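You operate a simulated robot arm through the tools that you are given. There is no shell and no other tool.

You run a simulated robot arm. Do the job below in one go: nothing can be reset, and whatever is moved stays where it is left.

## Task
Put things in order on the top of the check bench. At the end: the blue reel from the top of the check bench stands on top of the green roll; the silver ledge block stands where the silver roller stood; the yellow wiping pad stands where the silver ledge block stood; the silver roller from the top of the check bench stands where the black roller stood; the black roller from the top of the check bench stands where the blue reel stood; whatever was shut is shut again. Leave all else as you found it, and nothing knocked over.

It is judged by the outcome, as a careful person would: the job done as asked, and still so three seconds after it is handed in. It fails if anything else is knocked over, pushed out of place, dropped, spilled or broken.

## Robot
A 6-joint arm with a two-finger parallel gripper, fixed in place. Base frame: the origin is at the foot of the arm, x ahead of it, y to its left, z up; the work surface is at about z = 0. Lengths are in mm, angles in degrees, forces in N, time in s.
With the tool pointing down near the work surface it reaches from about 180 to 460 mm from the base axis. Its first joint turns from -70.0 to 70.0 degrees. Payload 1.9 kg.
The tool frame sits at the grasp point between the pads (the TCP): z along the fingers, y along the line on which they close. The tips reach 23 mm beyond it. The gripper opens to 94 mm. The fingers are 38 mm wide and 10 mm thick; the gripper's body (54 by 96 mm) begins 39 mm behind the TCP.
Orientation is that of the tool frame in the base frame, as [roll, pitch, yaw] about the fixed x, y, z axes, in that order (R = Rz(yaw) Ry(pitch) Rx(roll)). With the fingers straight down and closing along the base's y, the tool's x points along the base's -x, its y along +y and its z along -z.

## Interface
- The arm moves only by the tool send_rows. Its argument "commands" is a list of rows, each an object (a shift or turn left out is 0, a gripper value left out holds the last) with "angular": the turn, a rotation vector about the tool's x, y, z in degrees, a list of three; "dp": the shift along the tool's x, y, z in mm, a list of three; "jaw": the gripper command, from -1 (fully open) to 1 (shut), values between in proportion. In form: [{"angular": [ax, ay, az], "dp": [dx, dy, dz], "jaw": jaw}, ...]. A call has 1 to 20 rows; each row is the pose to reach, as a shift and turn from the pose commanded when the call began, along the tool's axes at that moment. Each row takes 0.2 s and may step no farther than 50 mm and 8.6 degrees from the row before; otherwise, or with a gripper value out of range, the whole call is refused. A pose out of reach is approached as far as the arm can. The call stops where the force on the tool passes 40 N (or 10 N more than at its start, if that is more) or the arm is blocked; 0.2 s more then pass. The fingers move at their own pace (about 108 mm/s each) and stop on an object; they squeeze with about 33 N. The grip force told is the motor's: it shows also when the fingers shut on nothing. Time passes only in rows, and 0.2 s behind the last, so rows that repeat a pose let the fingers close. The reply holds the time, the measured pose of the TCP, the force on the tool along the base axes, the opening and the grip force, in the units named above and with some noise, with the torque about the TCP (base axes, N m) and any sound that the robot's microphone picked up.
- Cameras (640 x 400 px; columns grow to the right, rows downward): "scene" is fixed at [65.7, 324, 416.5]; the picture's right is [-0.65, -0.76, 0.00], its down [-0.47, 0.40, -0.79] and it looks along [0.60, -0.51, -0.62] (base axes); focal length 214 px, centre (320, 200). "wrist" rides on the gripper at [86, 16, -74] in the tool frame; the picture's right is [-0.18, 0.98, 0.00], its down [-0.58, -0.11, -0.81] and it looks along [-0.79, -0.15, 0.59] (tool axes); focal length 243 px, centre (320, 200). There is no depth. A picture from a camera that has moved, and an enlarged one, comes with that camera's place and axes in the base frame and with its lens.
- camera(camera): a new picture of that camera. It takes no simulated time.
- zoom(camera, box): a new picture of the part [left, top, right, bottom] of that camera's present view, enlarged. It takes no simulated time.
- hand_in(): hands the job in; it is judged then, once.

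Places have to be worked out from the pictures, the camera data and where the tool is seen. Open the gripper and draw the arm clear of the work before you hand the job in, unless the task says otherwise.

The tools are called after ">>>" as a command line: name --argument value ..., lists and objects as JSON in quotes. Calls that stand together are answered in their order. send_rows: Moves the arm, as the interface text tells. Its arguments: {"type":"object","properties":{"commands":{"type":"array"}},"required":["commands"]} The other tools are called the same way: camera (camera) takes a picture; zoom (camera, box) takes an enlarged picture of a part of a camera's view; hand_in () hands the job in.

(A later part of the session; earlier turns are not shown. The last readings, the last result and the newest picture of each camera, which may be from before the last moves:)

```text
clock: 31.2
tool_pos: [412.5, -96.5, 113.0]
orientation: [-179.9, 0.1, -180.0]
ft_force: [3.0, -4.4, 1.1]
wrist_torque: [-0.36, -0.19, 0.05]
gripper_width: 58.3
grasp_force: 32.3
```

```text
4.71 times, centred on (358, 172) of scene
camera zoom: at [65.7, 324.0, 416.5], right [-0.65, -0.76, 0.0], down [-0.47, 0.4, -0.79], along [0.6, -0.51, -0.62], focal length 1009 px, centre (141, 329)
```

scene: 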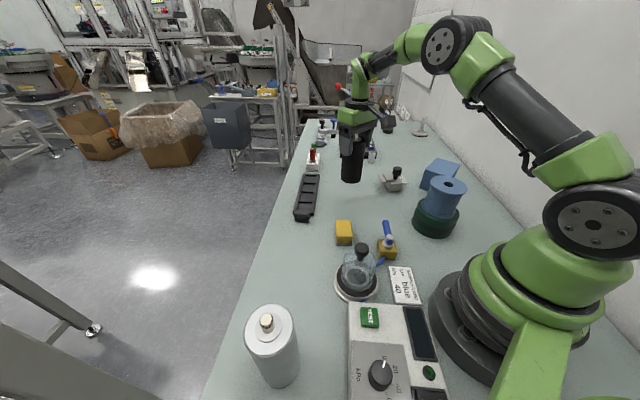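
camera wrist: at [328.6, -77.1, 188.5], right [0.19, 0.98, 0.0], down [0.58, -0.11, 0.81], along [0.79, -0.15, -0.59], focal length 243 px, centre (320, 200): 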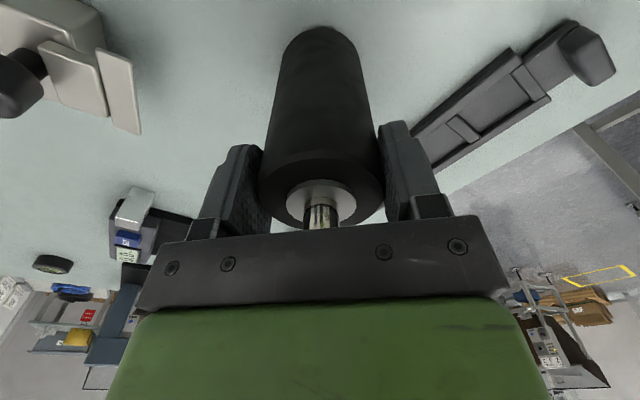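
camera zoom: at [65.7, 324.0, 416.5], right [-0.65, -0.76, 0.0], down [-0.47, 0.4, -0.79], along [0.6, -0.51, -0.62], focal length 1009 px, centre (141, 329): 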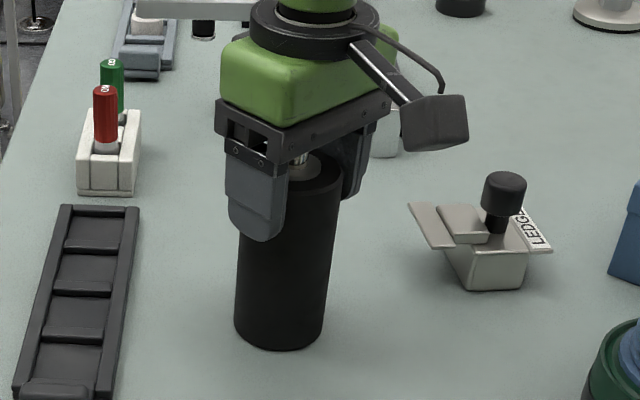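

The roller touches the bench, as the vertical force rose by about 5 N. I open the gripper.

>>> send_rows --commands '[{"dp": [0, 0, 0.3]}, {"dp": [0, 0, 0.3], "jaw": 0.2}, {"dp": [0, 0, 0.3], "jaw": -0.2}, {"dp": [0, 0, 0.3], "jaw": -1}, {"dp": [0, 0, 0.3], "jaw": -1}, {"dp": [0, 0, 0.3], "jaw": -1}]'

>>> zoom --camera "scene" --box '[310, 130, 406, 215]'

>>> camera --camera "wrist"

```text
clock: 32.6
tool_pos: [410.9, -94.7, 109.8]
orientation: [-180.0, -0.1, 180.0]
ft_force: [-0.4, 0.5, -0.2]
wrist_torque: [-0.01, -0.01, -0.01]
gripper_width: 93.9
grasp_force: 0.0
```

```text
4.71 times, centred on (358, 172) of scene
camera zoom: at [65.7, 324.0, 416.5], right [-0.65, -0.76, 0.0], down [-0.47, 0.4, -0.79], along [0.6, -0.51, -0.62], focal length 1009 px, centre (141, 329)
```

zoom: 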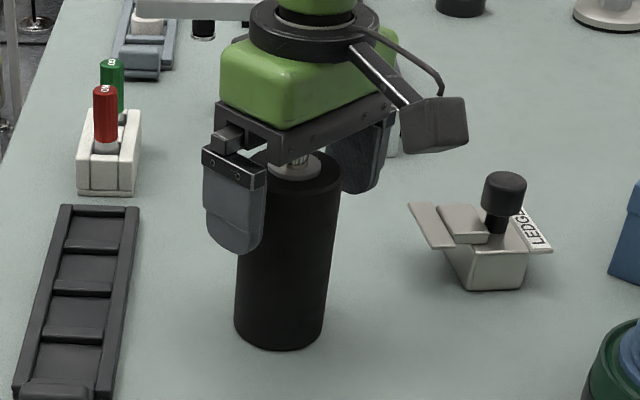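

```text
taken
camera wrist: at [325.4, -79.1, 184.4], right [0.18, 0.98, 0.0], down [0.58, -0.11, 0.81], along [0.79, -0.15, -0.59], focal length 243 px, centre (320, 200)
```

wrist: 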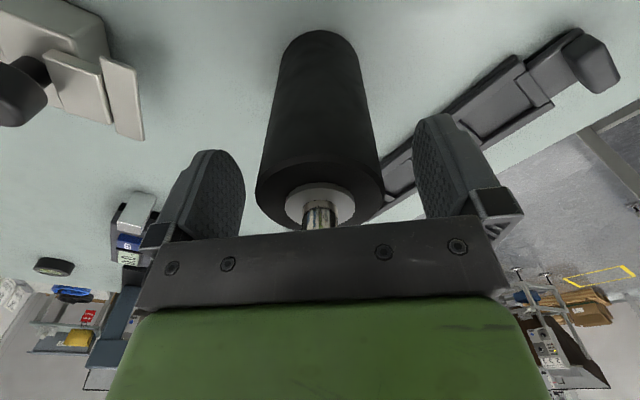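

The black roller stands free at the reel's old spot. I go straight up clear of its shaft, then travel high to look at the silver roller.

>>> send_rows --commands '[{"dp": [0, 0, -10]}, {"dp": [0, 0, -25]}, {"dp": [0, 0, -45]}, {"dp": [0, 0, -65]}, {"dp": [0, 0, -82]}, {"dp": [18, 26, -94]}, {"dp": [37, 52, -106]}, {"dp": [56, 78, -118]}, {"dp": [74, 104, -130]}, {"dp": [92, 130, -142]}, {"dp": [111, 155, -150]}, {"dp": [130, 190, -150]}, {"dp": [149, 225, -150]}, {"dp": [167, 260, -150]}, {"dp": [185, 295, -150]}, {"dp": [204, 330, -150]}, {"dp": [222, 365, -150]}, {"dp": [239, 395, -150]}, {"dp": [239, 395, -150]}]'

>>> camera --camera "wrist"

>>> camera --camera "scene"

```text
clock: 36.6
tool_pos: [173.7, 298.9, 258.5]
orientation: [180.0, 0.0, 179.9]
ft_force: [1.2, -0.6, 0.0]
wrist_torque: [0.0, 0.04, 0.01]
gripper_width: 94.0
grasp_force: 0.1
```

```text
taken
camera wrist: at [87.1, 315.5, 333.2], right [0.19, 0.98, 0.0], down [0.58, -0.11, 0.81], along [0.79, -0.15, -0.59], focal length 243 px, centre (320, 200)
```

wrist: 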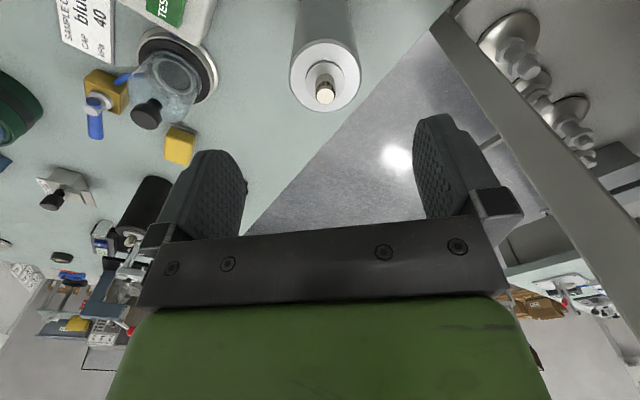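

```text
taken
```

scene: 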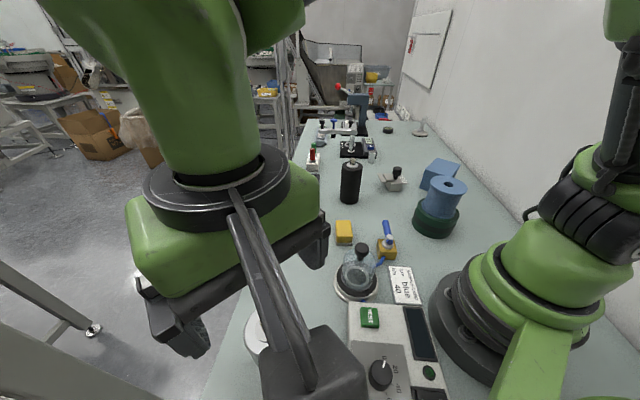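

Everything else is undisturbed. I zoom in on the silver roller from the wrist camera to place its axis and height.

>>> zoom --camera "wrist" --box '[260, 0, 400, 120]'

>>> zoom --camera "scene" --box '[310, 130, 406, 215]'

```text
3.33 times, centred on (330, 60) of wrist
camera zoom: at [87.1, 315.5, 333.2], right [0.19, 0.98, 0.0], down [0.58, -0.11, 0.81], along [0.79, -0.15, -0.59], focal length 809 px, centre (287, 667)
```

zoom: 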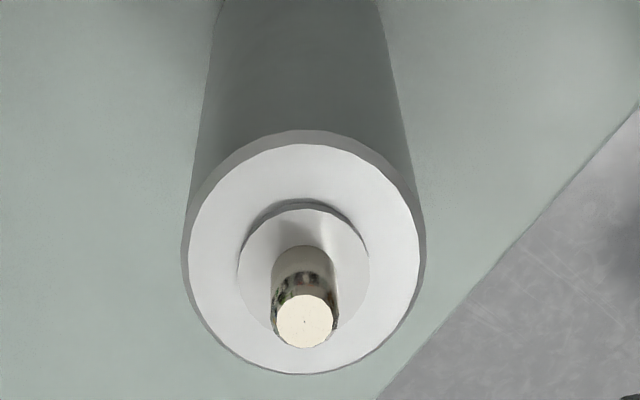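

```text
4.71 times, centred on (358, 172) of scene
camera zoom: at [65.7, 324.0, 416.5], right [-0.65, -0.76, 0.0], down [-0.47, 0.4, -0.79], along [0.6, -0.51, -0.62], focal length 1009 px, centre (141, 329)
```

zoom: 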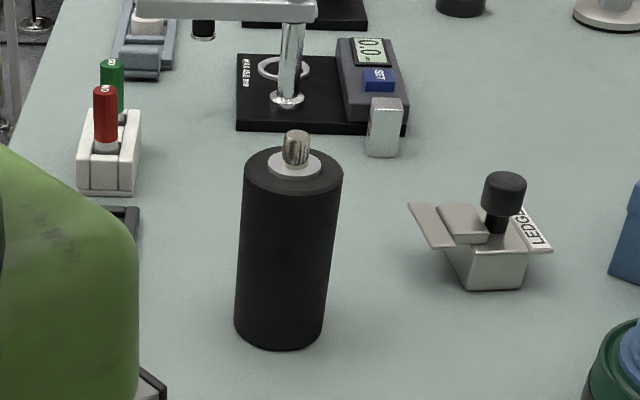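

I put the silver roller's axis near (187.5, 301), with the body top around z = 135 and the shaft tip around z = 160. I move over it, stay above, and look again.

>>> send_rows --commands '[{"dp": [-7, 0.8, 15]}, {"dp": [-14.3, 1.6, 30]}, {"dp": [-14.3, 1.6, 50]}, {"dp": [-14.3, 1.6, 66]}, {"dp": [-14.3, 1.6, 66]}]'

>>> camera --camera "wrist"

>>> camera --camera "scene"

```text
clock: 37.8
tool_pos: [188.7, 300.7, 193.5]
orientation: [179.9, -0.1, 179.9]
ft_force: [0.5, 0.4, -0.4]
wrist_torque: [0.01, 0.03, -0.02]
gripper_width: 94.1
grasp_force: 0.0
```

```text
taken
camera wrist: at [102.7, 316.8, 267.0], right [0.18, 0.98, 0.0], down [0.58, -0.11, 0.81], along [0.79, -0.15, -0.59], focal length 243 px, centre (320, 200)
```

wrist: 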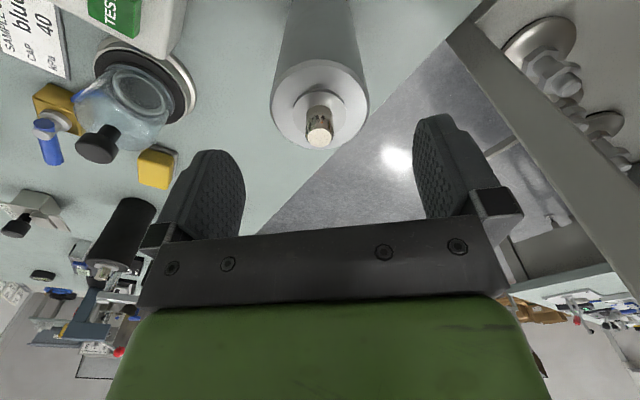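

```text
taken
```

scene: 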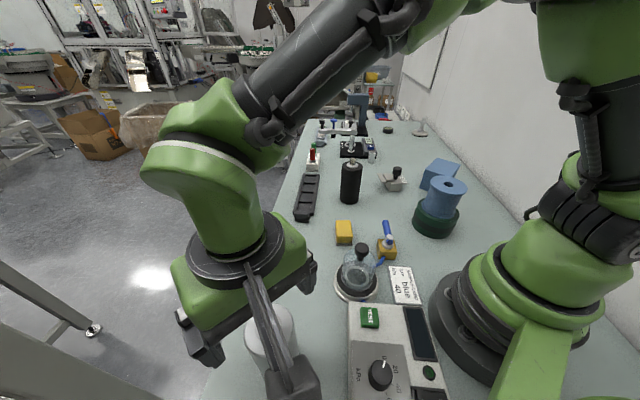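

>>> zoom --camera "wrist" --box '[240, 40, 400, 160]'

```text
3.33 times, centred on (320, 100) of wrist
camera zoom: at [102.7, 316.8, 267.0], right [0.18, 0.98, 0.0], down [0.58, -0.11, 0.81], along [0.79, -0.15, -0.59], focal length 809 px, centre (320, 533)
```

zoom: 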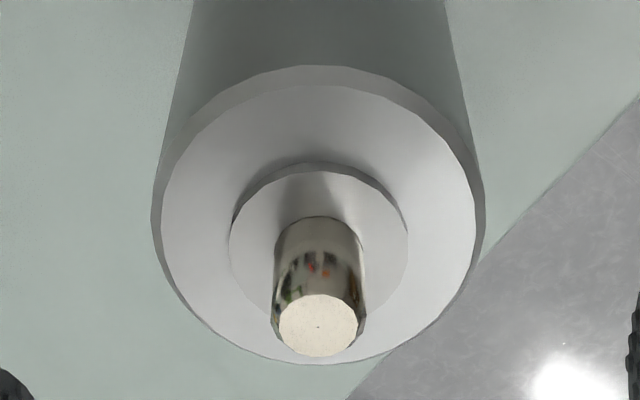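

Triangulating the two views gives the shaft tip near z = 162, the body top near z = 135 and the axis near (187, 301.3). I lower to z≈130 and grip.

>>> send_rows --commands '[{"dp": [1.7, 0.5, 12]}, {"dp": [1.7, 0.5, 27]}, {"dp": [1.7, 0.5, 42]}, {"dp": [1.7, 0.5, 54]}, {"dp": [1.7, 0.5, 60]}, {"dp": [1.7, 0.5, 60]}]'

>>> camera --camera "wrist"

>>> zoom --camera "scene" --box '[150, 200, 400, 400]'

```text
clock: 39.2
tool_pos: [187.2, 302.1, 133.2]
orientation: [-180.0, 0.0, -179.9]
ft_force: [0.6, 0.8, 0.5]
wrist_torque: [0.01, 0.0, 0.0]
gripper_width: 93.8
grasp_force: 0.0
```

```text
taken
camera wrist: at [99.9, 318.1, 208.1], right [0.18, 0.98, 0.0], down [0.58, -0.11, 0.81], along [0.79, -0.15, -0.59], focal length 243 px, centre (320, 200)
```

wrist: 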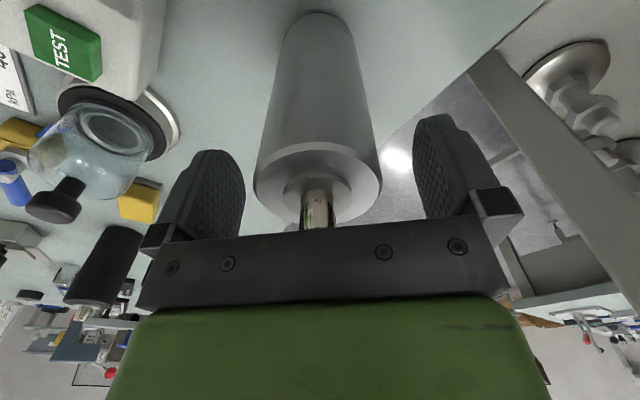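

```text
2.00 times, centred on (275, 300) of scene
camera zoom: at [65.7, 324.0, 416.5], right [-0.65, -0.76, 0.0], down [-0.47, 0.4, -0.79], along [0.6, -0.51, -0.62], focal length 429 px, centre (410, 0)
```

zoom: 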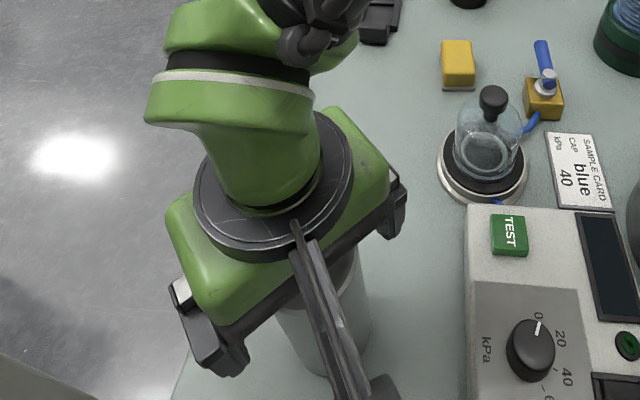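

The roller's top sits a few mm above the tool point. I go 4 mm lower for a fuller grip and close.

>>> send_rows --commands '[{"dp": [0, 0, 2]}, {"dp": [0, 0, 4]}, {"dp": [0, 0, 4]}, {"dp": [0, 0, 4], "jaw": 0}, {"dp": [0, 0, 4], "jaw": 0.25}, {"dp": [0, 0, 4], "jaw": 1}, {"dp": [0, 0, 4], "jaw": 1}, {"dp": [0, 0, 4], "jaw": 1}]'

>>> camera --camera "wrist"

>>> zoom --camera "scene" --box '[150, 200, 400, 400]'

```text
clock: 41.0
tool_pos: [185.2, 301.9, 130.8]
orientation: [180.0, 0.0, -180.0]
ft_force: [-1.7, -0.4, -0.4]
wrist_torque: [-0.03, 0.1, 0.03]
gripper_width: 59.4
grasp_force: 32.8
```

```text
taken
camera wrist: at [99.6, 317.6, 204.7], right [0.18, 0.98, 0.0], down [0.58, -0.11, 0.81], along [0.79, -0.15, -0.59], focal length 243 px, centre (320, 200)
```

wrist: 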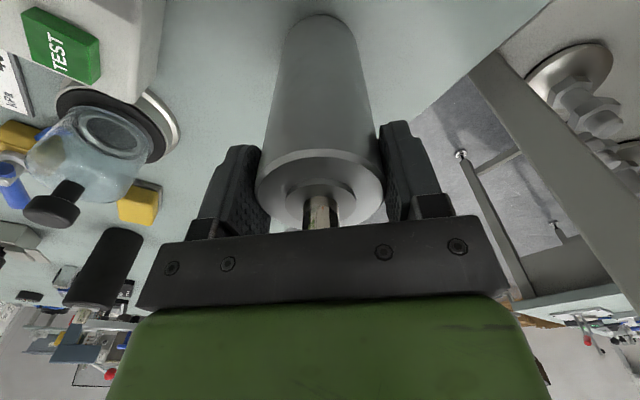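

```text
2.00 times, centred on (275, 300) of scene
camera zoom: at [65.7, 324.0, 416.5], right [-0.65, -0.76, 0.0], down [-0.47, 0.4, -0.79], along [0.6, -0.51, -0.62], focal length 429 px, centre (410, 0)
```

zoom: 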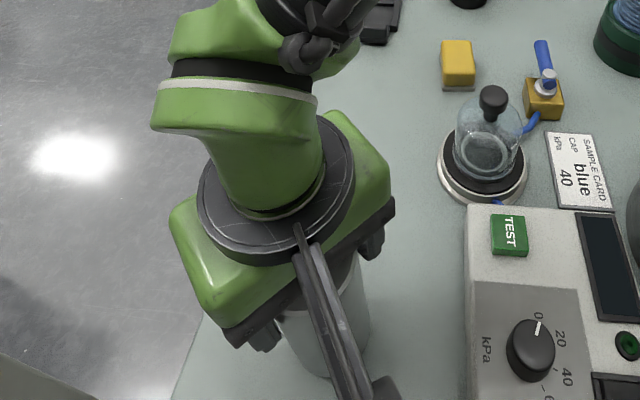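

The silver roller is gripped at 59.4 mm with the tool at (185.6, 301.6, 130.7), so I note its place as (186.3, 301.5). I lift it and check the load.

>>> send_rows --commands '[{"dp": [0, 0, -4]}, {"dp": [0, 0, -12]}, {"dp": [0, 0, -25]}, {"dp": [0, 0, -40]}, {"dp": [0, 0, -52]}, {"dp": [0, 0, -60]}, {"dp": [0, 0, -60]}]'

>>> camera --camera "wrist"

>>> camera --camera "scene"

```text
clock: 42.6
tool_pos: [185.5, 301.6, 189.5]
orientation: [-180.0, -0.1, -180.0]
ft_force: [-0.1, -0.1, -3.2]
wrist_torque: [0.01, 0.01, -0.04]
gripper_width: 59.5
grasp_force: 33.2
```

```text
taken
camera wrist: at [100.1, 317.7, 264.7], right [0.18, 0.98, 0.0], down [0.58, -0.11, 0.81], along [0.79, -0.15, -0.59], focal length 243 px, centre (320, 200)
```

wrist: 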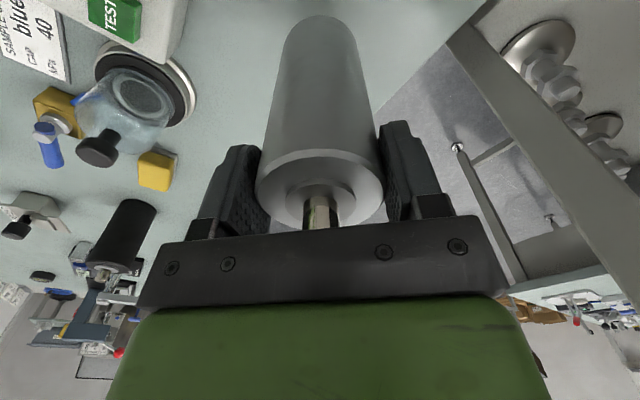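

```text
taken
```

scene: 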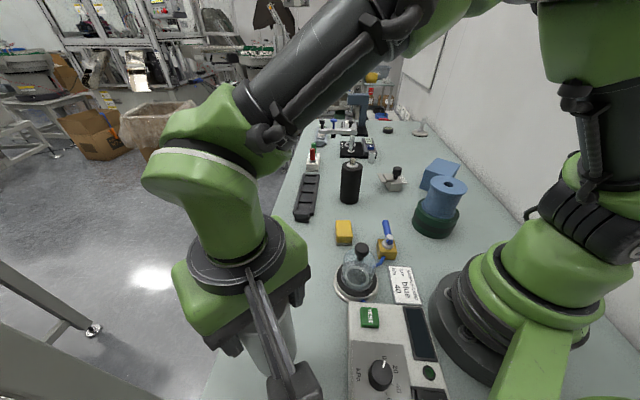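

The roller lifts cleanly at about 0.33 kg. I carry it to the black roller's old place, (312.3, 201.5).

>>> send_rows --commands '[{"dp": [-7, -5.6, 0]}, {"dp": [-20, -16, 0]}, {"dp": [-37, -29.5, 0]}, {"dp": [-55, -44, 0]}, {"dp": [-73, -58.2, 0]}, {"dp": [-91, -72.5, 0]}, {"dp": [-107, -85.3, 0]}, {"dp": [-119, -95, 0]}, {"dp": [-125.7, -100.2, 0]}, {"dp": [-125.7, -100.2, 0]}, {"dp": [-125.7, -100.2, 20]}, {"dp": [-125.7, -100.2, 40]}, {"dp": [-125.7, -100.2, 52]}, {"dp": [-125.7, -100.2, 56.5]}, {"dp": [-125.7, -100.2, 56.5]}]'

>>> camera --camera "wrist"

>>> zoom --camera "scene" --box '[236, 220, 348, 290]'

```text
clock: 45.8
tool_pos: [311.2, 201.5, 134.0]
orientation: [179.9, 0.0, 179.9]
ft_force: [0.5, -0.3, -3.2]
wrist_torque: [0.01, -0.02, -0.01]
gripper_width: 59.3
grasp_force: 32.9
```

```text
taken
camera wrist: at [225.5, 217.4, 207.8], right [0.18, 0.98, 0.0], down [0.58, -0.11, 0.81], along [0.79, -0.15, -0.59], focal length 243 px, centre (320, 200)
```

wrist: 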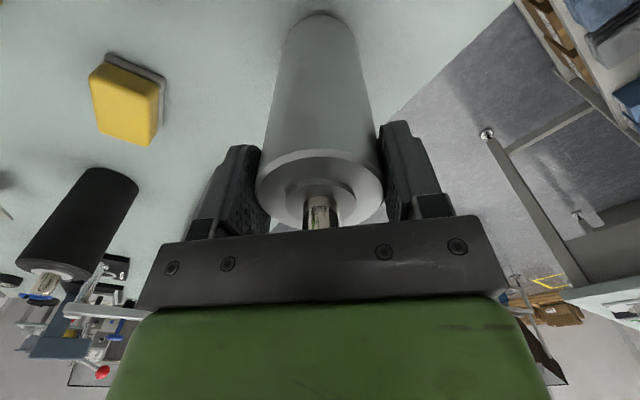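

```text
5.71 times, centred on (292, 255) of scene
camera zoom: at [65.7, 324.0, 416.5], right [-0.65, -0.76, 0.0], down [-0.47, 0.4, -0.79], along [0.6, -0.51, -0.62], focal length 1226 px, centre (480, -114)
```

zoom: 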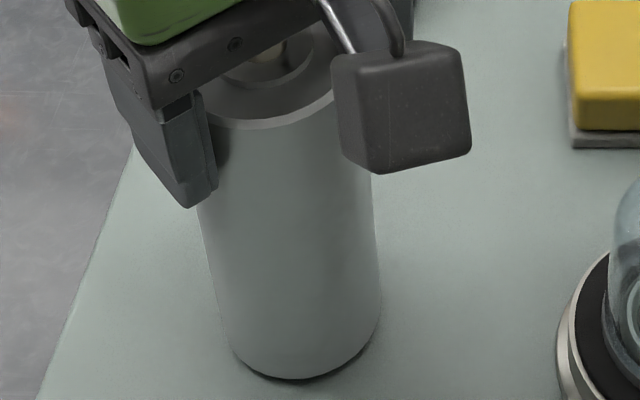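

The silver roller hovers over the black roller's old footprint, within about 2 mm. I nudge it by (+1.5, +0.5) and lower gently to contact.

>>> send_rows --commands '[{"dp": [-1.5, 0.5, 0]}, {"dp": [-1.5, 0.5, 1]}, {"dp": [-1.5, 0.5, 2.2]}, {"dp": [-1.5, 0.5, 2.2]}]'

>>> zoom --camera "scene" --box '[236, 220, 348, 290]'

```text
clock: 46.8
tool_pos: [314.3, 201.8, 132.7]
orientation: [-180.0, 0.0, 179.9]
ft_force: [-0.6, -0.1, -3.0]
wrist_torque: [0.01, 0.02, 0.01]
gripper_width: 59.4
grasp_force: 32.8
```

```text
5.71 times, centred on (292, 255) of scene
camera zoom: at [65.7, 324.0, 416.5], right [-0.65, -0.76, 0.0], down [-0.47, 0.4, -0.79], along [0.6, -0.51, -0.62], focal length 1226 px, centre (480, -114)
```

zoom: 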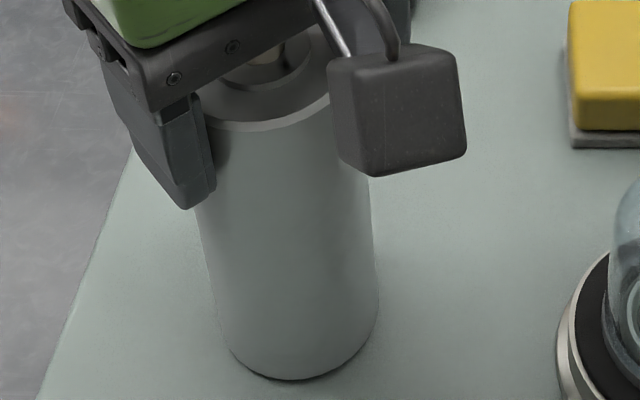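

The outline now matches the black roller's original. I lower further to feel contact.

>>> send_rows --commands '[{"dp": [0, 0, 0.7]}, {"dp": [0, 0, 1.4]}, {"dp": [0, 0, 1.4]}]'

```text
clock: 47.6
tool_pos: [312.2, 201.6, 131.2]
orientation: [-180.0, 0.1, 179.9]
ft_force: [-0.6, -0.6, -3.7]
wrist_torque: [0.01, 0.0, 0.0]
gripper_width: 59.2
grasp_force: 33.2
```

There is no contact yet, so I lower about 1 mm more.

>>> send_rows --commands '[{"dp": [0, 0, 0.5]}, {"dp": [0, 0, 1.0]}, {"dp": [0, 0, 1.0]}]'

```text
clock: 48.4
tool_pos: [312.4, 201.4, 131.7]
orientation: [180.0, 0.1, 179.9]
ft_force: [-4.3, -6.7, 18.1]
wrist_torque: [-0.64, 0.49, 0.07]
gripper_width: 59.3
grasp_force: 32.8
```

The roller is on the bench (18 N upward). I ease off slightly, open the gripper and check.

>>> send_rows --commands '[{"dp": [0, 0, -0.5]}, {"dp": [0, 0, -0.5], "jaw": 0.2}, {"dp": [0, 0, -0.5], "jaw": -0.2}, {"dp": [0, 0, -0.5], "jaw": -1}, {"dp": [0, 0, -0.5], "jaw": -1}, {"dp": [0, 0, -0.5], "jaw": -1}]'

>>> zoom --camera "scene" --box '[236, 220, 348, 290]'

>>> camera --camera "wrist"

```text
clock: 49.8
tool_pos: [314.2, 201.9, 129.6]
orientation: [-180.0, 0.0, 180.0]
ft_force: [-0.5, -0.2, 0.0]
wrist_torque: [-0.06, -0.03, -0.01]
gripper_width: 93.6
grasp_force: 0.1
```

```text
5.71 times, centred on (292, 255) of scene
camera zoom: at [65.7, 324.0, 416.5], right [-0.65, -0.76, 0.0], down [-0.47, 0.4, -0.79], along [0.6, -0.51, -0.62], focal length 1226 px, centre (480, -114)
```

zoom: 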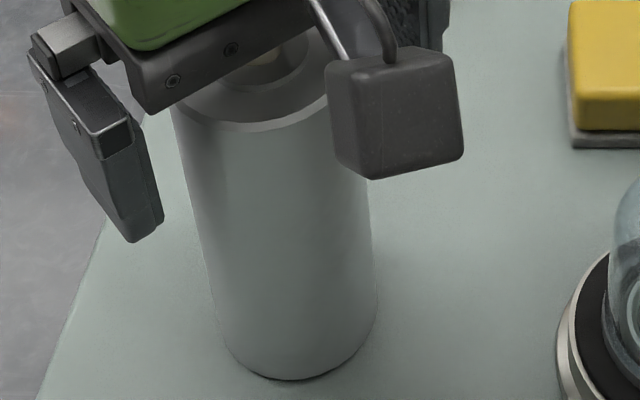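

```text
taken
camera wrist: at [227.6, 217.9, 204.5], right [0.18, 0.98, 0.0], down [0.58, -0.11, 0.81], along [0.79, -0.15, -0.59], focal length 243 px, centre (320, 200)
```

wrist: 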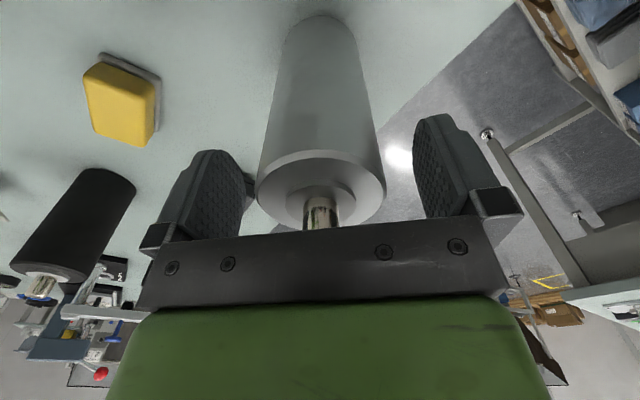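

The silver roller stands at the black roller's old spot. I go straight up and travel high to the ledge block for a close look.

>>> send_rows --commands '[{"dp": [0, 0, -12]}, {"dp": [0, 0, -30]}, {"dp": [0, 0, -55]}, {"dp": [0, 0, -82]}, {"dp": [0, 0, -110]}, {"dp": [0, -30, -110]}, {"dp": [0, -70, -110]}, {"dp": [0, -112, -110]}, {"dp": [0, -154, -110]}, {"dp": [1, -196, -110]}, {"dp": [1, -238, -110]}, {"dp": [2, -280, -110]}, {"dp": [2, -322, -110]}, {"dp": [3, -364, -110]}, {"dp": [3, -405, -105]}, {"dp": [3, -435, -95]}, {"dp": [3, -447, -90]}, {"dp": [3, -447, -90]}]'

>>> camera --camera "wrist"

>>> camera --camera "scene"

```text
clock: 53.6
tool_pos: [310.2, -243.6, 217.8]
orientation: [-180.0, 0.0, -180.0]
ft_force: [-0.9, 0.4, -0.1]
wrist_torque: [0.0, 0.0, 0.01]
gripper_width: 94.2
grasp_force: 0.1
```

```text
taken
camera wrist: at [224.5, -227.7, 292.8], right [0.18, 0.98, 0.0], down [0.58, -0.11, 0.81], along [0.79, -0.15, -0.59], focal length 243 px, centre (320, 200)
```

wrist: 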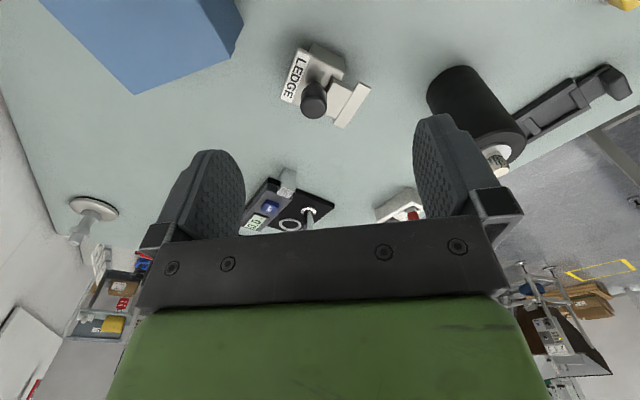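

```text
taken
```

scene: 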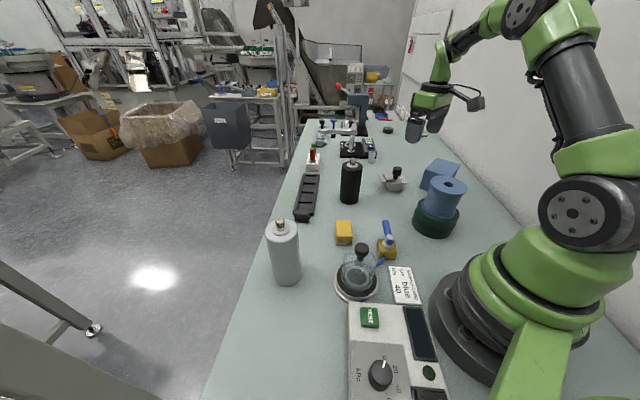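

>>> zoom --camera "wrist" --box '[265, 30, 385, 135]'

>>> zoom --camera "scene" --box '[360, 150, 440, 200]'

```text
3.81 times, centred on (325, 82) of wrist
camera zoom: at [224.5, -227.7, 292.8], right [0.18, 0.98, 0.0], down [0.58, -0.11, 0.81], along [0.79, -0.15, -0.59], focal length 924 px, centre (301, 648)
```

zoom: 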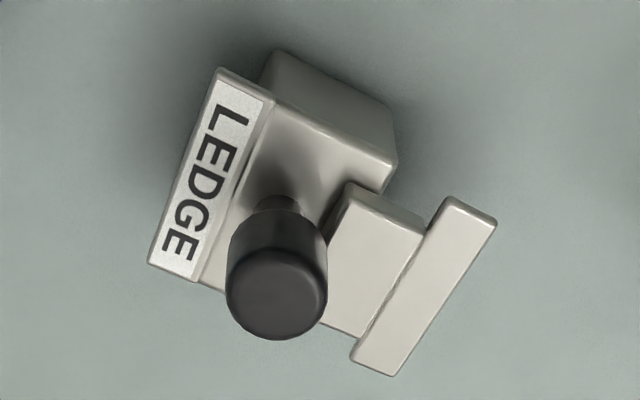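

```text
8.00 times, centred on (400, 175) of scene
camera zoom: at [65.7, 324.0, 416.5], right [-0.65, -0.76, 0.0], down [-0.47, 0.4, -0.79], along [0.6, -0.51, -0.62], focal length 1716 px, centre (-320, 400)
```

zoom: 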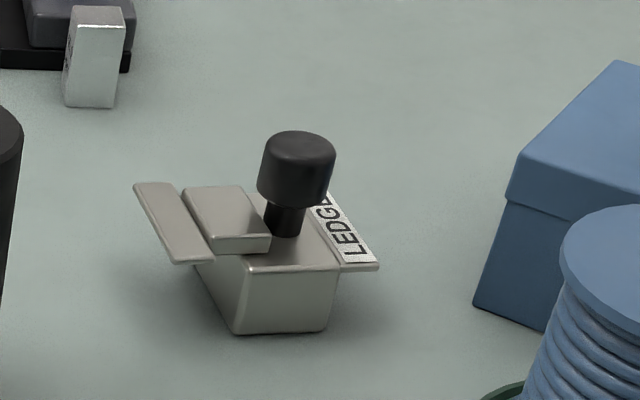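

The ledge block carries a black knob on a stem, with its top near (363, -260, 70.6). Plates overhang on both sides, and its long side runs at about -35°. I turn the gripper to that angle and move above the knob so I can grip it there.

>>> send_rows --commands '[{"dp": [-8, -2.5, 12], "angular": [0, 0, 6]}, {"dp": [-17, -5, 25], "angular": [0, 0, 12]}, {"dp": [-26, -8, 40], "angular": [0, 0, 18]}, {"dp": [-35, -11, 55], "angular": [0, 0, 24]}, {"dp": [-44, -14, 70], "angular": [0, 0, 30]}, {"dp": [-52.5, -16.3, 84], "angular": [0, 0, 35.5]}, {"dp": [-52.5, -16.3, 84], "angular": [0, 0, 35.5]}]'

>>> camera --camera "wrist"

>>> zoom --camera "scene" --box '[340, 130, 450, 210]'

```text
clock: 55.2
tool_pos: [361.8, -260.6, 135.7]
orientation: [179.9, 0.0, 144.4]
ft_force: [0.1, -0.2, 0.4]
wrist_torque: [0.0, -0.01, -0.05]
gripper_width: 94.0
grasp_force: 0.0
```

```text
taken
camera wrist: at [301.8, -197.8, 208.4], right [0.72, 0.69, 0.0], down [0.41, -0.43, 0.81], along [0.56, -0.58, -0.59], focal length 243 px, centre (320, 200)
```

wrist: 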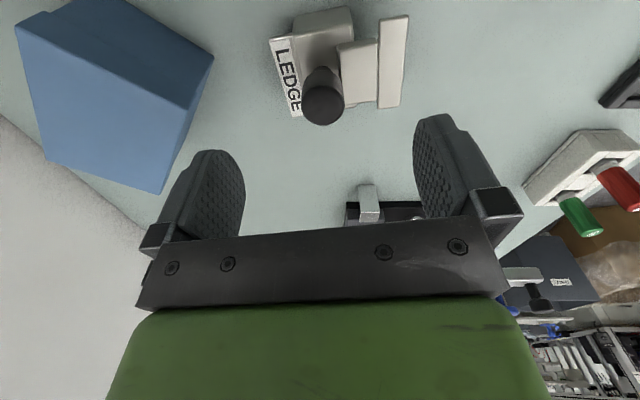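

```text
5.00 times, centred on (395, 170) of scene
camera zoom: at [65.7, 324.0, 416.5], right [-0.65, -0.76, 0.0], down [-0.47, 0.4, -0.79], along [0.6, -0.51, -0.62], focal length 1072 px, centre (-55, 350)
```

zoom: 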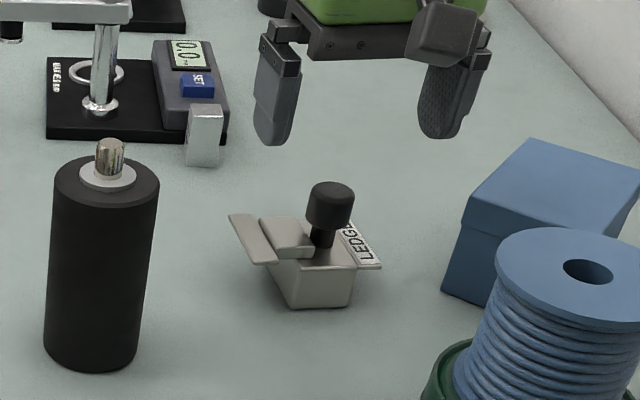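

The gripper is now aligned with the block. I zoom in to fix the knob relative to the tool.

>>> zoom --camera "wrist" --box '[250, 0, 426, 132]'

```text
3.03 times, centred on (338, 66) of wrist
camera zoom: at [301.8, -197.8, 208.4], right [0.72, 0.69, 0.0], down [0.41, -0.43, 0.81], along [0.56, -0.58, -0.59], focal length 735 px, centre (266, 606)
```

zoom: 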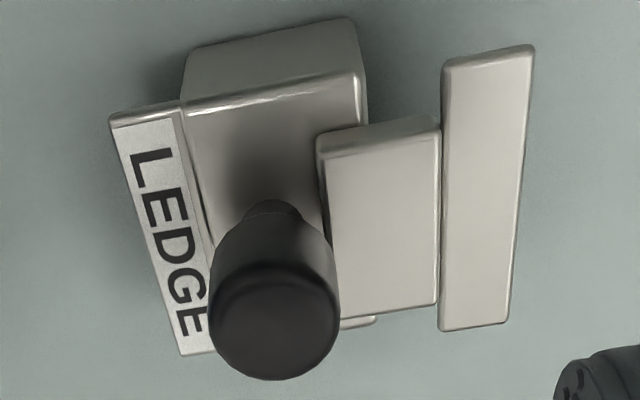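

The knob is within 2 mm of the tool axis, and the plate tops are near z = 38, so fingertips at about z = 46 will clear them. I lower to z≈69 and close on the knob.

>>> send_rows --commands '[{"dp": [-1.8, 1.7, 15]}, {"dp": [-1.8, 1.7, 30]}, {"dp": [-1.8, 1.7, 45]}, {"dp": [-1.8, 1.7, 57]}, {"dp": [-1.8, 1.7, 65]}, {"dp": [-1.8, 1.7, 65]}]'

>>> camera --camera "wrist"

>>> zoom --camera "scene" --box '[350, 140, 446, 200]'

```text
clock: 56.6
tool_pos: [363.8, -262.1, 70.0]
orientation: [-179.9, 0.0, 144.4]
ft_force: [0.1, -0.2, -0.5]
wrist_torque: [0.02, 0.01, -0.05]
gripper_width: 93.9
grasp_force: 0.0
```

```text
taken
camera wrist: at [303.8, -199.5, 144.5], right [0.72, 0.69, 0.0], down [0.41, -0.43, 0.81], along [0.56, -0.58, -0.59], focal length 243 px, centre (320, 200)
```

wrist: 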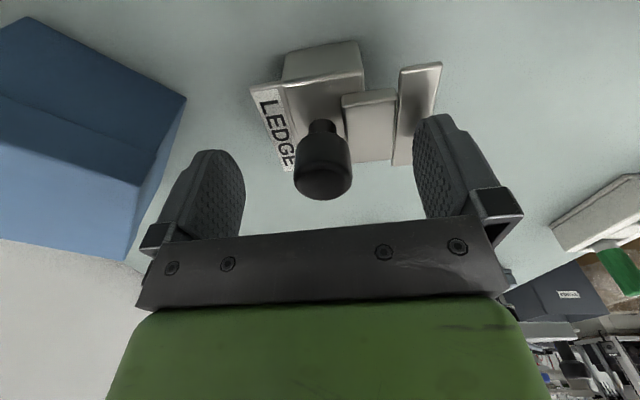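

```text
6.67 times, centred on (398, 170) of scene
camera zoom: at [65.7, 324.0, 416.5], right [-0.65, -0.76, 0.0], down [-0.47, 0.4, -0.79], along [0.6, -0.51, -0.62], focal length 1430 px, centre (-200, 400)
```

zoom: 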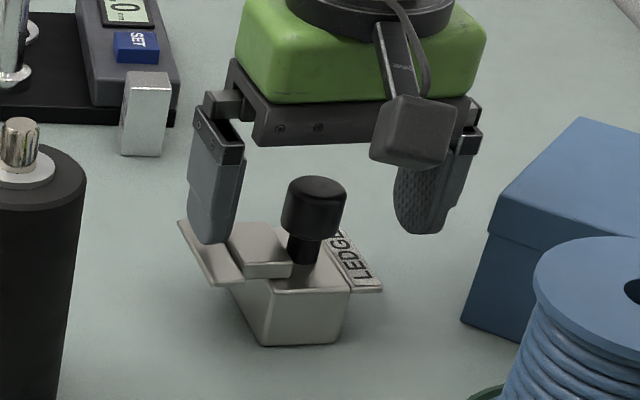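

The knob sits between the fingers at pad height. I go 2 mm lower and close.

>>> send_rows --commands '[{"dp": [0, 0, 2]}, {"dp": [0, 0, 2]}, {"dp": [0, 0, 2], "jaw": 0}, {"dp": [0, 0, 2], "jaw": 0.3}, {"dp": [0, 0, 2], "jaw": 0.5}, {"dp": [0, 0, 2], "jaw": 1}, {"dp": [0, 0, 2], "jaw": 1}, {"dp": [0, 0, 2], "jaw": 1}]'

>>> camera --camera "wrist"

>>> zoom --camera "scene" --box '[350, 140, 446, 200]'

```text
clock: 58.4
tool_pos: [365.3, -261.1, 67.2]
orientation: [-179.9, 0.1, 144.5]
ft_force: [-0.2, 0.6, -0.6]
wrist_torque: [-0.01, -0.04, 0.01]
gripper_width: 27.6
grasp_force: 33.2
```

```text
taken
camera wrist: at [304.3, -199.1, 142.4], right [0.72, 0.69, 0.0], down [0.41, -0.43, 0.81], along [0.56, -0.58, -0.59], focal length 243 px, centre (320, 200)
```

wrist: 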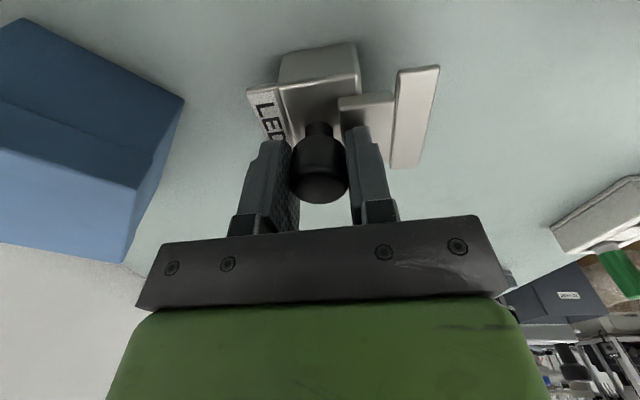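

```text
6.67 times, centred on (398, 170) of scene
camera zoom: at [65.7, 324.0, 416.5], right [-0.65, -0.76, 0.0], down [-0.47, 0.4, -0.79], along [0.6, -0.51, -0.62], focal length 1430 px, centre (-200, 400)
```

zoom: 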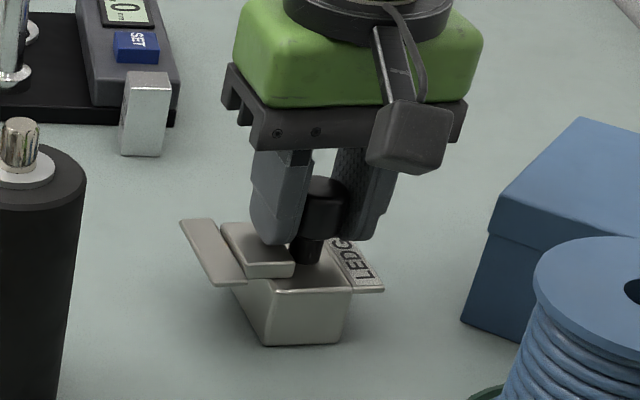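

The knob is gripped at 27.6 mm with the tool at (364.9, -262.2, 68.4), and the block's body centre is about (367, -257). I lift a little and check how it hangs.

>>> send_rows --commands '[{"dp": [0, 0, -3]}, {"dp": [0, 0, -8]}, {"dp": [0, 0, -15]}, {"dp": [0, 0, -25]}, {"dp": [0, 0, -25]}]'

>>> camera --camera "wrist"

>>> zoom --camera "scene" --box '[350, 140, 446, 200]'

```text
clock: 59.6
tool_pos: [365.1, -260.8, 93.5]
orientation: [-179.9, -0.1, 144.5]
ft_force: [-0.2, 0.2, -2.4]
wrist_torque: [-0.01, 0.0, 0.02]
gripper_width: 27.5
grasp_force: 33.2
```

```text
taken
camera wrist: at [303.9, -197.3, 168.0], right [0.72, 0.69, 0.0], down [0.41, -0.43, 0.81], along [0.56, -0.58, -0.59], focal length 243 px, centre (320, 200)
```

wrist: 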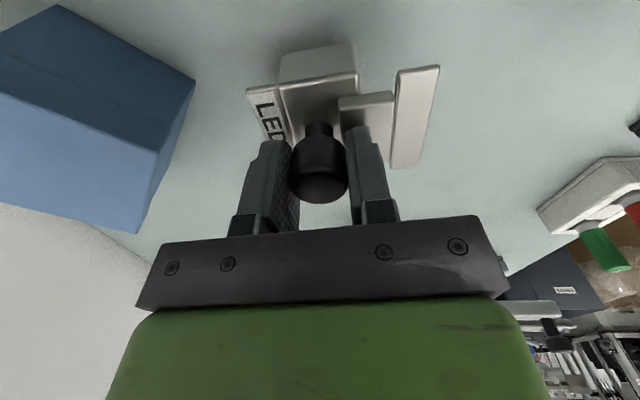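

```text
6.67 times, centred on (398, 170) of scene
camera zoom: at [65.7, 324.0, 416.5], right [-0.65, -0.76, 0.0], down [-0.47, 0.4, -0.79], along [0.6, -0.51, -0.62], focal length 1430 px, centre (-200, 400)
```

zoom: 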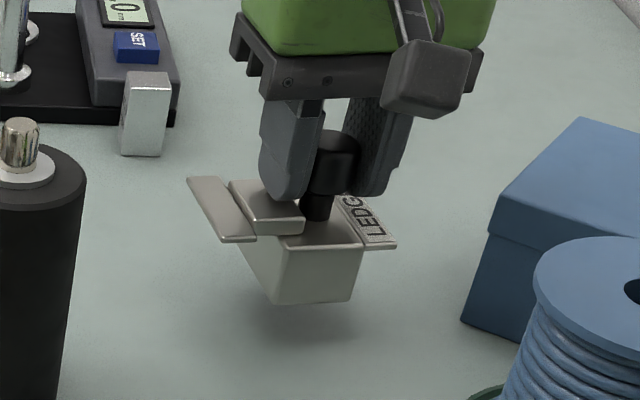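

The block hangs level and weighs only about 0.2 kg. I carry it up and inward, high enough to clear the silver roller, and turn the gripper back toward yaw 180 on the way.

>>> send_rows --commands '[{"dp": [0, 0, -15]}, {"dp": [0, 0, -35]}, {"dp": [0, 0, -56]}, {"dp": [20, 7.5, -72]}, {"dp": [45, 17, -91]}, {"dp": [72, 27, -111]}, {"dp": [99, 37, -131]}, {"dp": [125.5, 46.8, -151]}, {"dp": [150, 66, -151], "angular": [0, 0, -3]}, {"dp": [178, 88, -151], "angular": [0, 0, -6]}, {"dp": [207, 112, -151], "angular": [0, 0, -9]}, {"dp": [237, 135, -151], "angular": [0, 0, -12]}, {"dp": [267, 159, -151], "angular": [0, 0, -15]}, {"dp": [295.7, 182.7, -151], "angular": [0, 0, -18]}, {"dp": [295.7, 182.7, -151], "angular": [0, 0, -18]}]'

>>> camera --camera "wrist"

>>> camera --camera "scene"

```text
clock: 62.8
tool_pos: [231.3, 55.5, 242.4]
orientation: [180.0, 0.0, 162.4]
ft_force: [0.2, 0.8, -2.6]
wrist_torque: [0.02, 0.02, -0.01]
gripper_width: 27.5
grasp_force: 32.7
```

```text
taken
camera wrist: at [155.5, 97.3, 316.6], right [0.47, 0.88, 0.0], down [0.52, -0.28, 0.81], along [0.71, -0.38, -0.59], focal length 243 px, centre (320, 200)
```

wrist: 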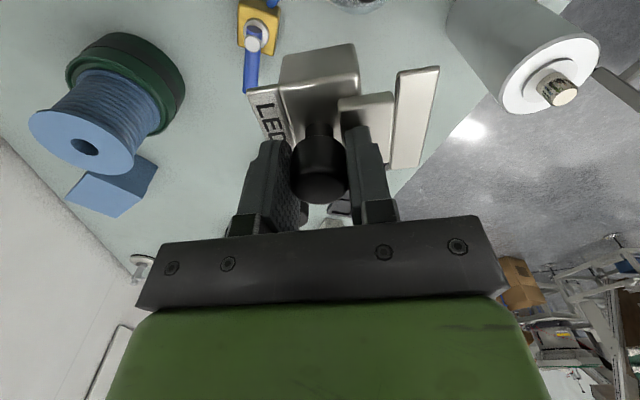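

```text
taken
```

scene: 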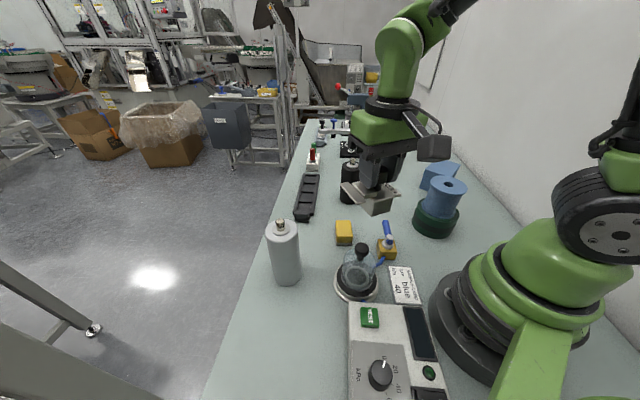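

The block is held steady. I carry on to the silver roller's old place.

>>> send_rows --commands '[{"dp": [9, 16, 0], "angular": [0, 0, -2]}, {"dp": [25, 46, 0], "angular": [0, 0, -4]}, {"dp": [44, 81, 0], "angular": [0, 0, -6.5]}, {"dp": [63, 116, 0], "angular": [0, 0, -9.5]}, {"dp": [82, 151, 0], "angular": [0, 0, -12.5]}, {"dp": [100, 184, 0], "angular": [0, 0, -15]}, {"dp": [112, 207, 0], "angular": [0, 0, -17]}, {"dp": [116.9, 215.5, 0], "angular": [0, 0, -17.6]}, {"dp": [116.9, 215.5, 20], "angular": [0, 0, -17.6]}, {"dp": [116.9, 215.5, 50], "angular": [0, 0, -17.6]}, {"dp": [116.9, 215.5, 80], "angular": [0, 0, -17.6]}, {"dp": [116.9, 215.5, 110], "angular": [0, 0, -17.6]}, {"dp": [116.9, 215.5, 135], "angular": [0, 0, -17.6]}, {"dp": [116.9, 215.5, 152], "angular": [0, 0, -17.6]}, {"dp": [116.9, 215.5, 152], "angular": [0, 0, -17.6]}]'

>>> camera --camera "wrist"

>>> camera --camera "scene"

```text
clock: 66.0
tool_pos: [183.0, 301.9, 93.1]
orientation: [-179.9, 0.0, 180.0]
ft_force: [-0.9, 1.0, -3.3]
wrist_torque: [-0.04, 0.0, 0.01]
gripper_width: 27.3
grasp_force: 33.3
```

```text
taken
camera wrist: at [97.5, 317.7, 167.2], right [0.18, 0.98, 0.0], down [0.58, -0.11, 0.81], along [0.79, -0.15, -0.59], focal length 243 px, centre (320, 200)
```

wrist: 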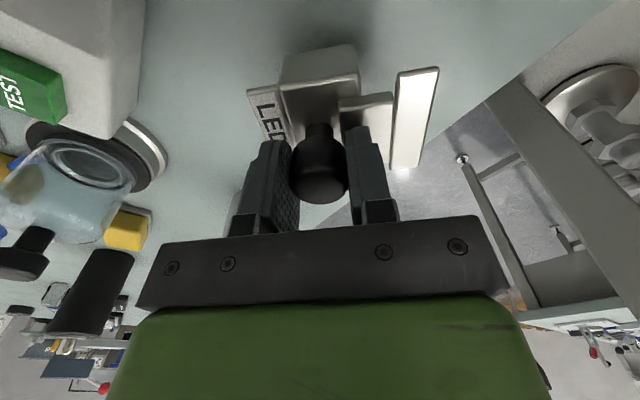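

```text
taken
```

scene: 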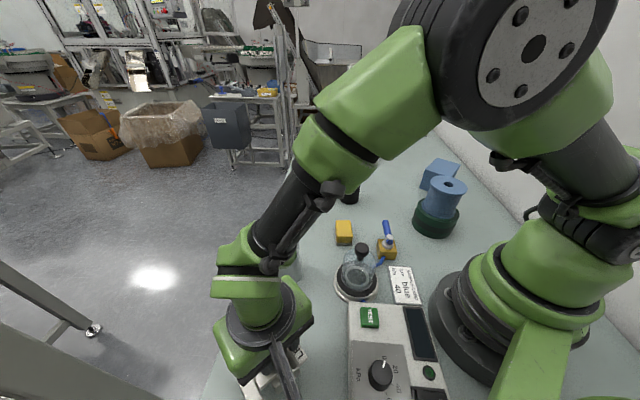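

The tool reads (183.5, 301.7, 93.2). The knob should go to (186.3, 296.9) so that the body centre lands on the silver roller's spot, so I correct and lower to just above the bench.

>>> send_rows --commands '[{"dp": [-2.8, -4.8, 3]}, {"dp": [-2.8, -4.8, 12]}, {"dp": [-2.8, -4.8, 20]}, {"dp": [-2.8, -4.8, 20]}]'

>>> zoom --camera "scene" --box '[208, 280, 368, 400]'

>>> camera --camera "wrist"

```text
clock: 67.0
tool_pos: [186.4, 296.5, 72.5]
orientation: [-180.0, 0.0, -180.0]
ft_force: [0.2, -0.3, -3.0]
wrist_torque: [0.01, 0.0, 0.02]
gripper_width: 27.3
grasp_force: 33.1
```

```text
3.33 times, centred on (288, 340) of scene
camera zoom: at [65.7, 324.0, 416.5], right [-0.65, -0.76, 0.0], down [-0.47, 0.4, -0.79], along [0.6, -0.51, -0.62], focal length 715 px, centre (427, -267)
```

zoom: 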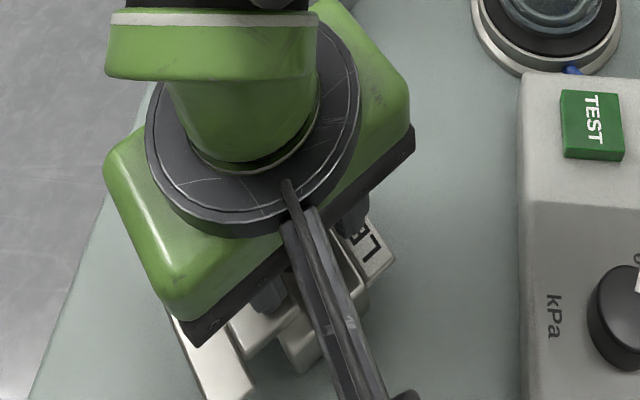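

```text
taken
camera wrist: at [100.4, 311.7, 147.0], right [0.18, 0.98, 0.0], down [0.58, -0.11, 0.81], along [0.79, -0.15, -0.59], focal length 243 px, centre (320, 200)
```

wrist: 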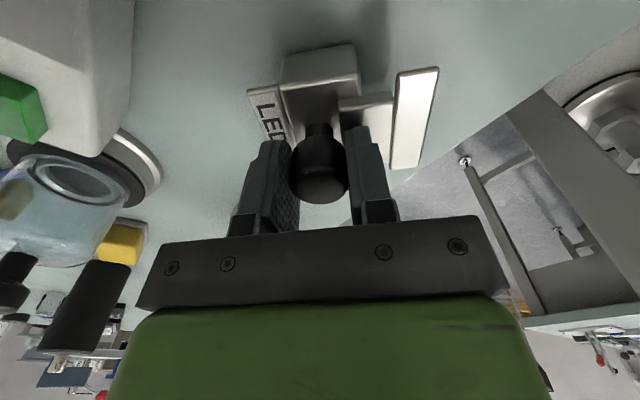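

The tool is at (186.4, 295.7, 73), clear of the instrument. I lower in small steps to contact.

>>> send_rows --commands '[{"dp": [0, 1, 1]}, {"dp": [0, 1, 2]}, {"dp": [0, 1, 3]}, {"dp": [0, 1, 3]}]'

```text
clock: 68.0
tool_pos: [187.5, 297.2, 70.2]
orientation: [-180.0, 0.0, -179.9]
ft_force: [0.6, 0.1, -2.2]
wrist_torque: [-0.01, 0.0, 0.01]
gripper_width: 27.4
grasp_force: 33.4
```

There is no contact yet, so I continue down in small steps.

>>> send_rows --commands '[{"dp": [0, 0, 0.7]}, {"dp": [0, 0, 1.4]}, {"dp": [0, 0, 1.4]}]'

```text
clock: 68.8
tool_pos: [187.1, 295.8, 69.2]
orientation: [179.9, 0.0, -179.9]
ft_force: [-2.5, -2.3, 5.6]
wrist_torque: [-0.18, -0.04, -0.04]
gripper_width: 27.3
grasp_force: 33.6
```

The block is on the bench, with about 8 N of contact. I open the gripper and check.

>>> send_rows --commands '[{"dp": [0, 0, -0.2]}, {"dp": [0, 0, -0.2], "jaw": 0.4}, {"dp": [0, 0, -0.2], "jaw": 0}, {"dp": [0, 0, -0.2], "jaw": -0.4}, {"dp": [0, 0, -0.2], "jaw": -0.4}]'

>>> camera --camera "wrist"

```text
clock: 70.0
tool_pos: [187.3, 297.0, 67.6]
orientation: [-180.0, 0.0, -180.0]
ft_force: [1.2, 0.3, 0.5]
wrist_torque: [0.03, 0.01, 0.0]
gripper_width: 65.8
grasp_force: 0.1
```

```text
taken
camera wrist: at [101.1, 312.6, 142.7], right [0.18, 0.98, 0.0], down [0.58, -0.11, 0.81], along [0.79, -0.15, -0.59], focal length 243 px, centre (320, 200)
```

wrist: 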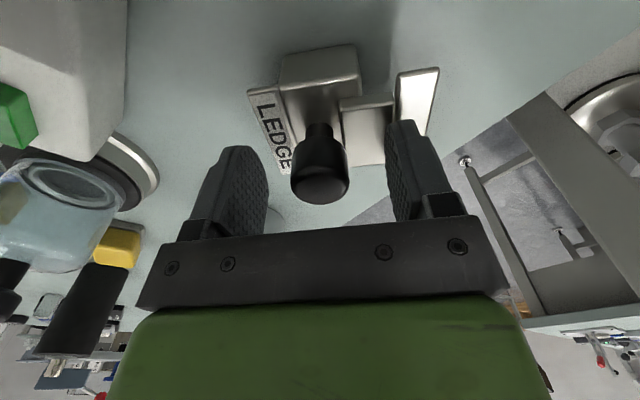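

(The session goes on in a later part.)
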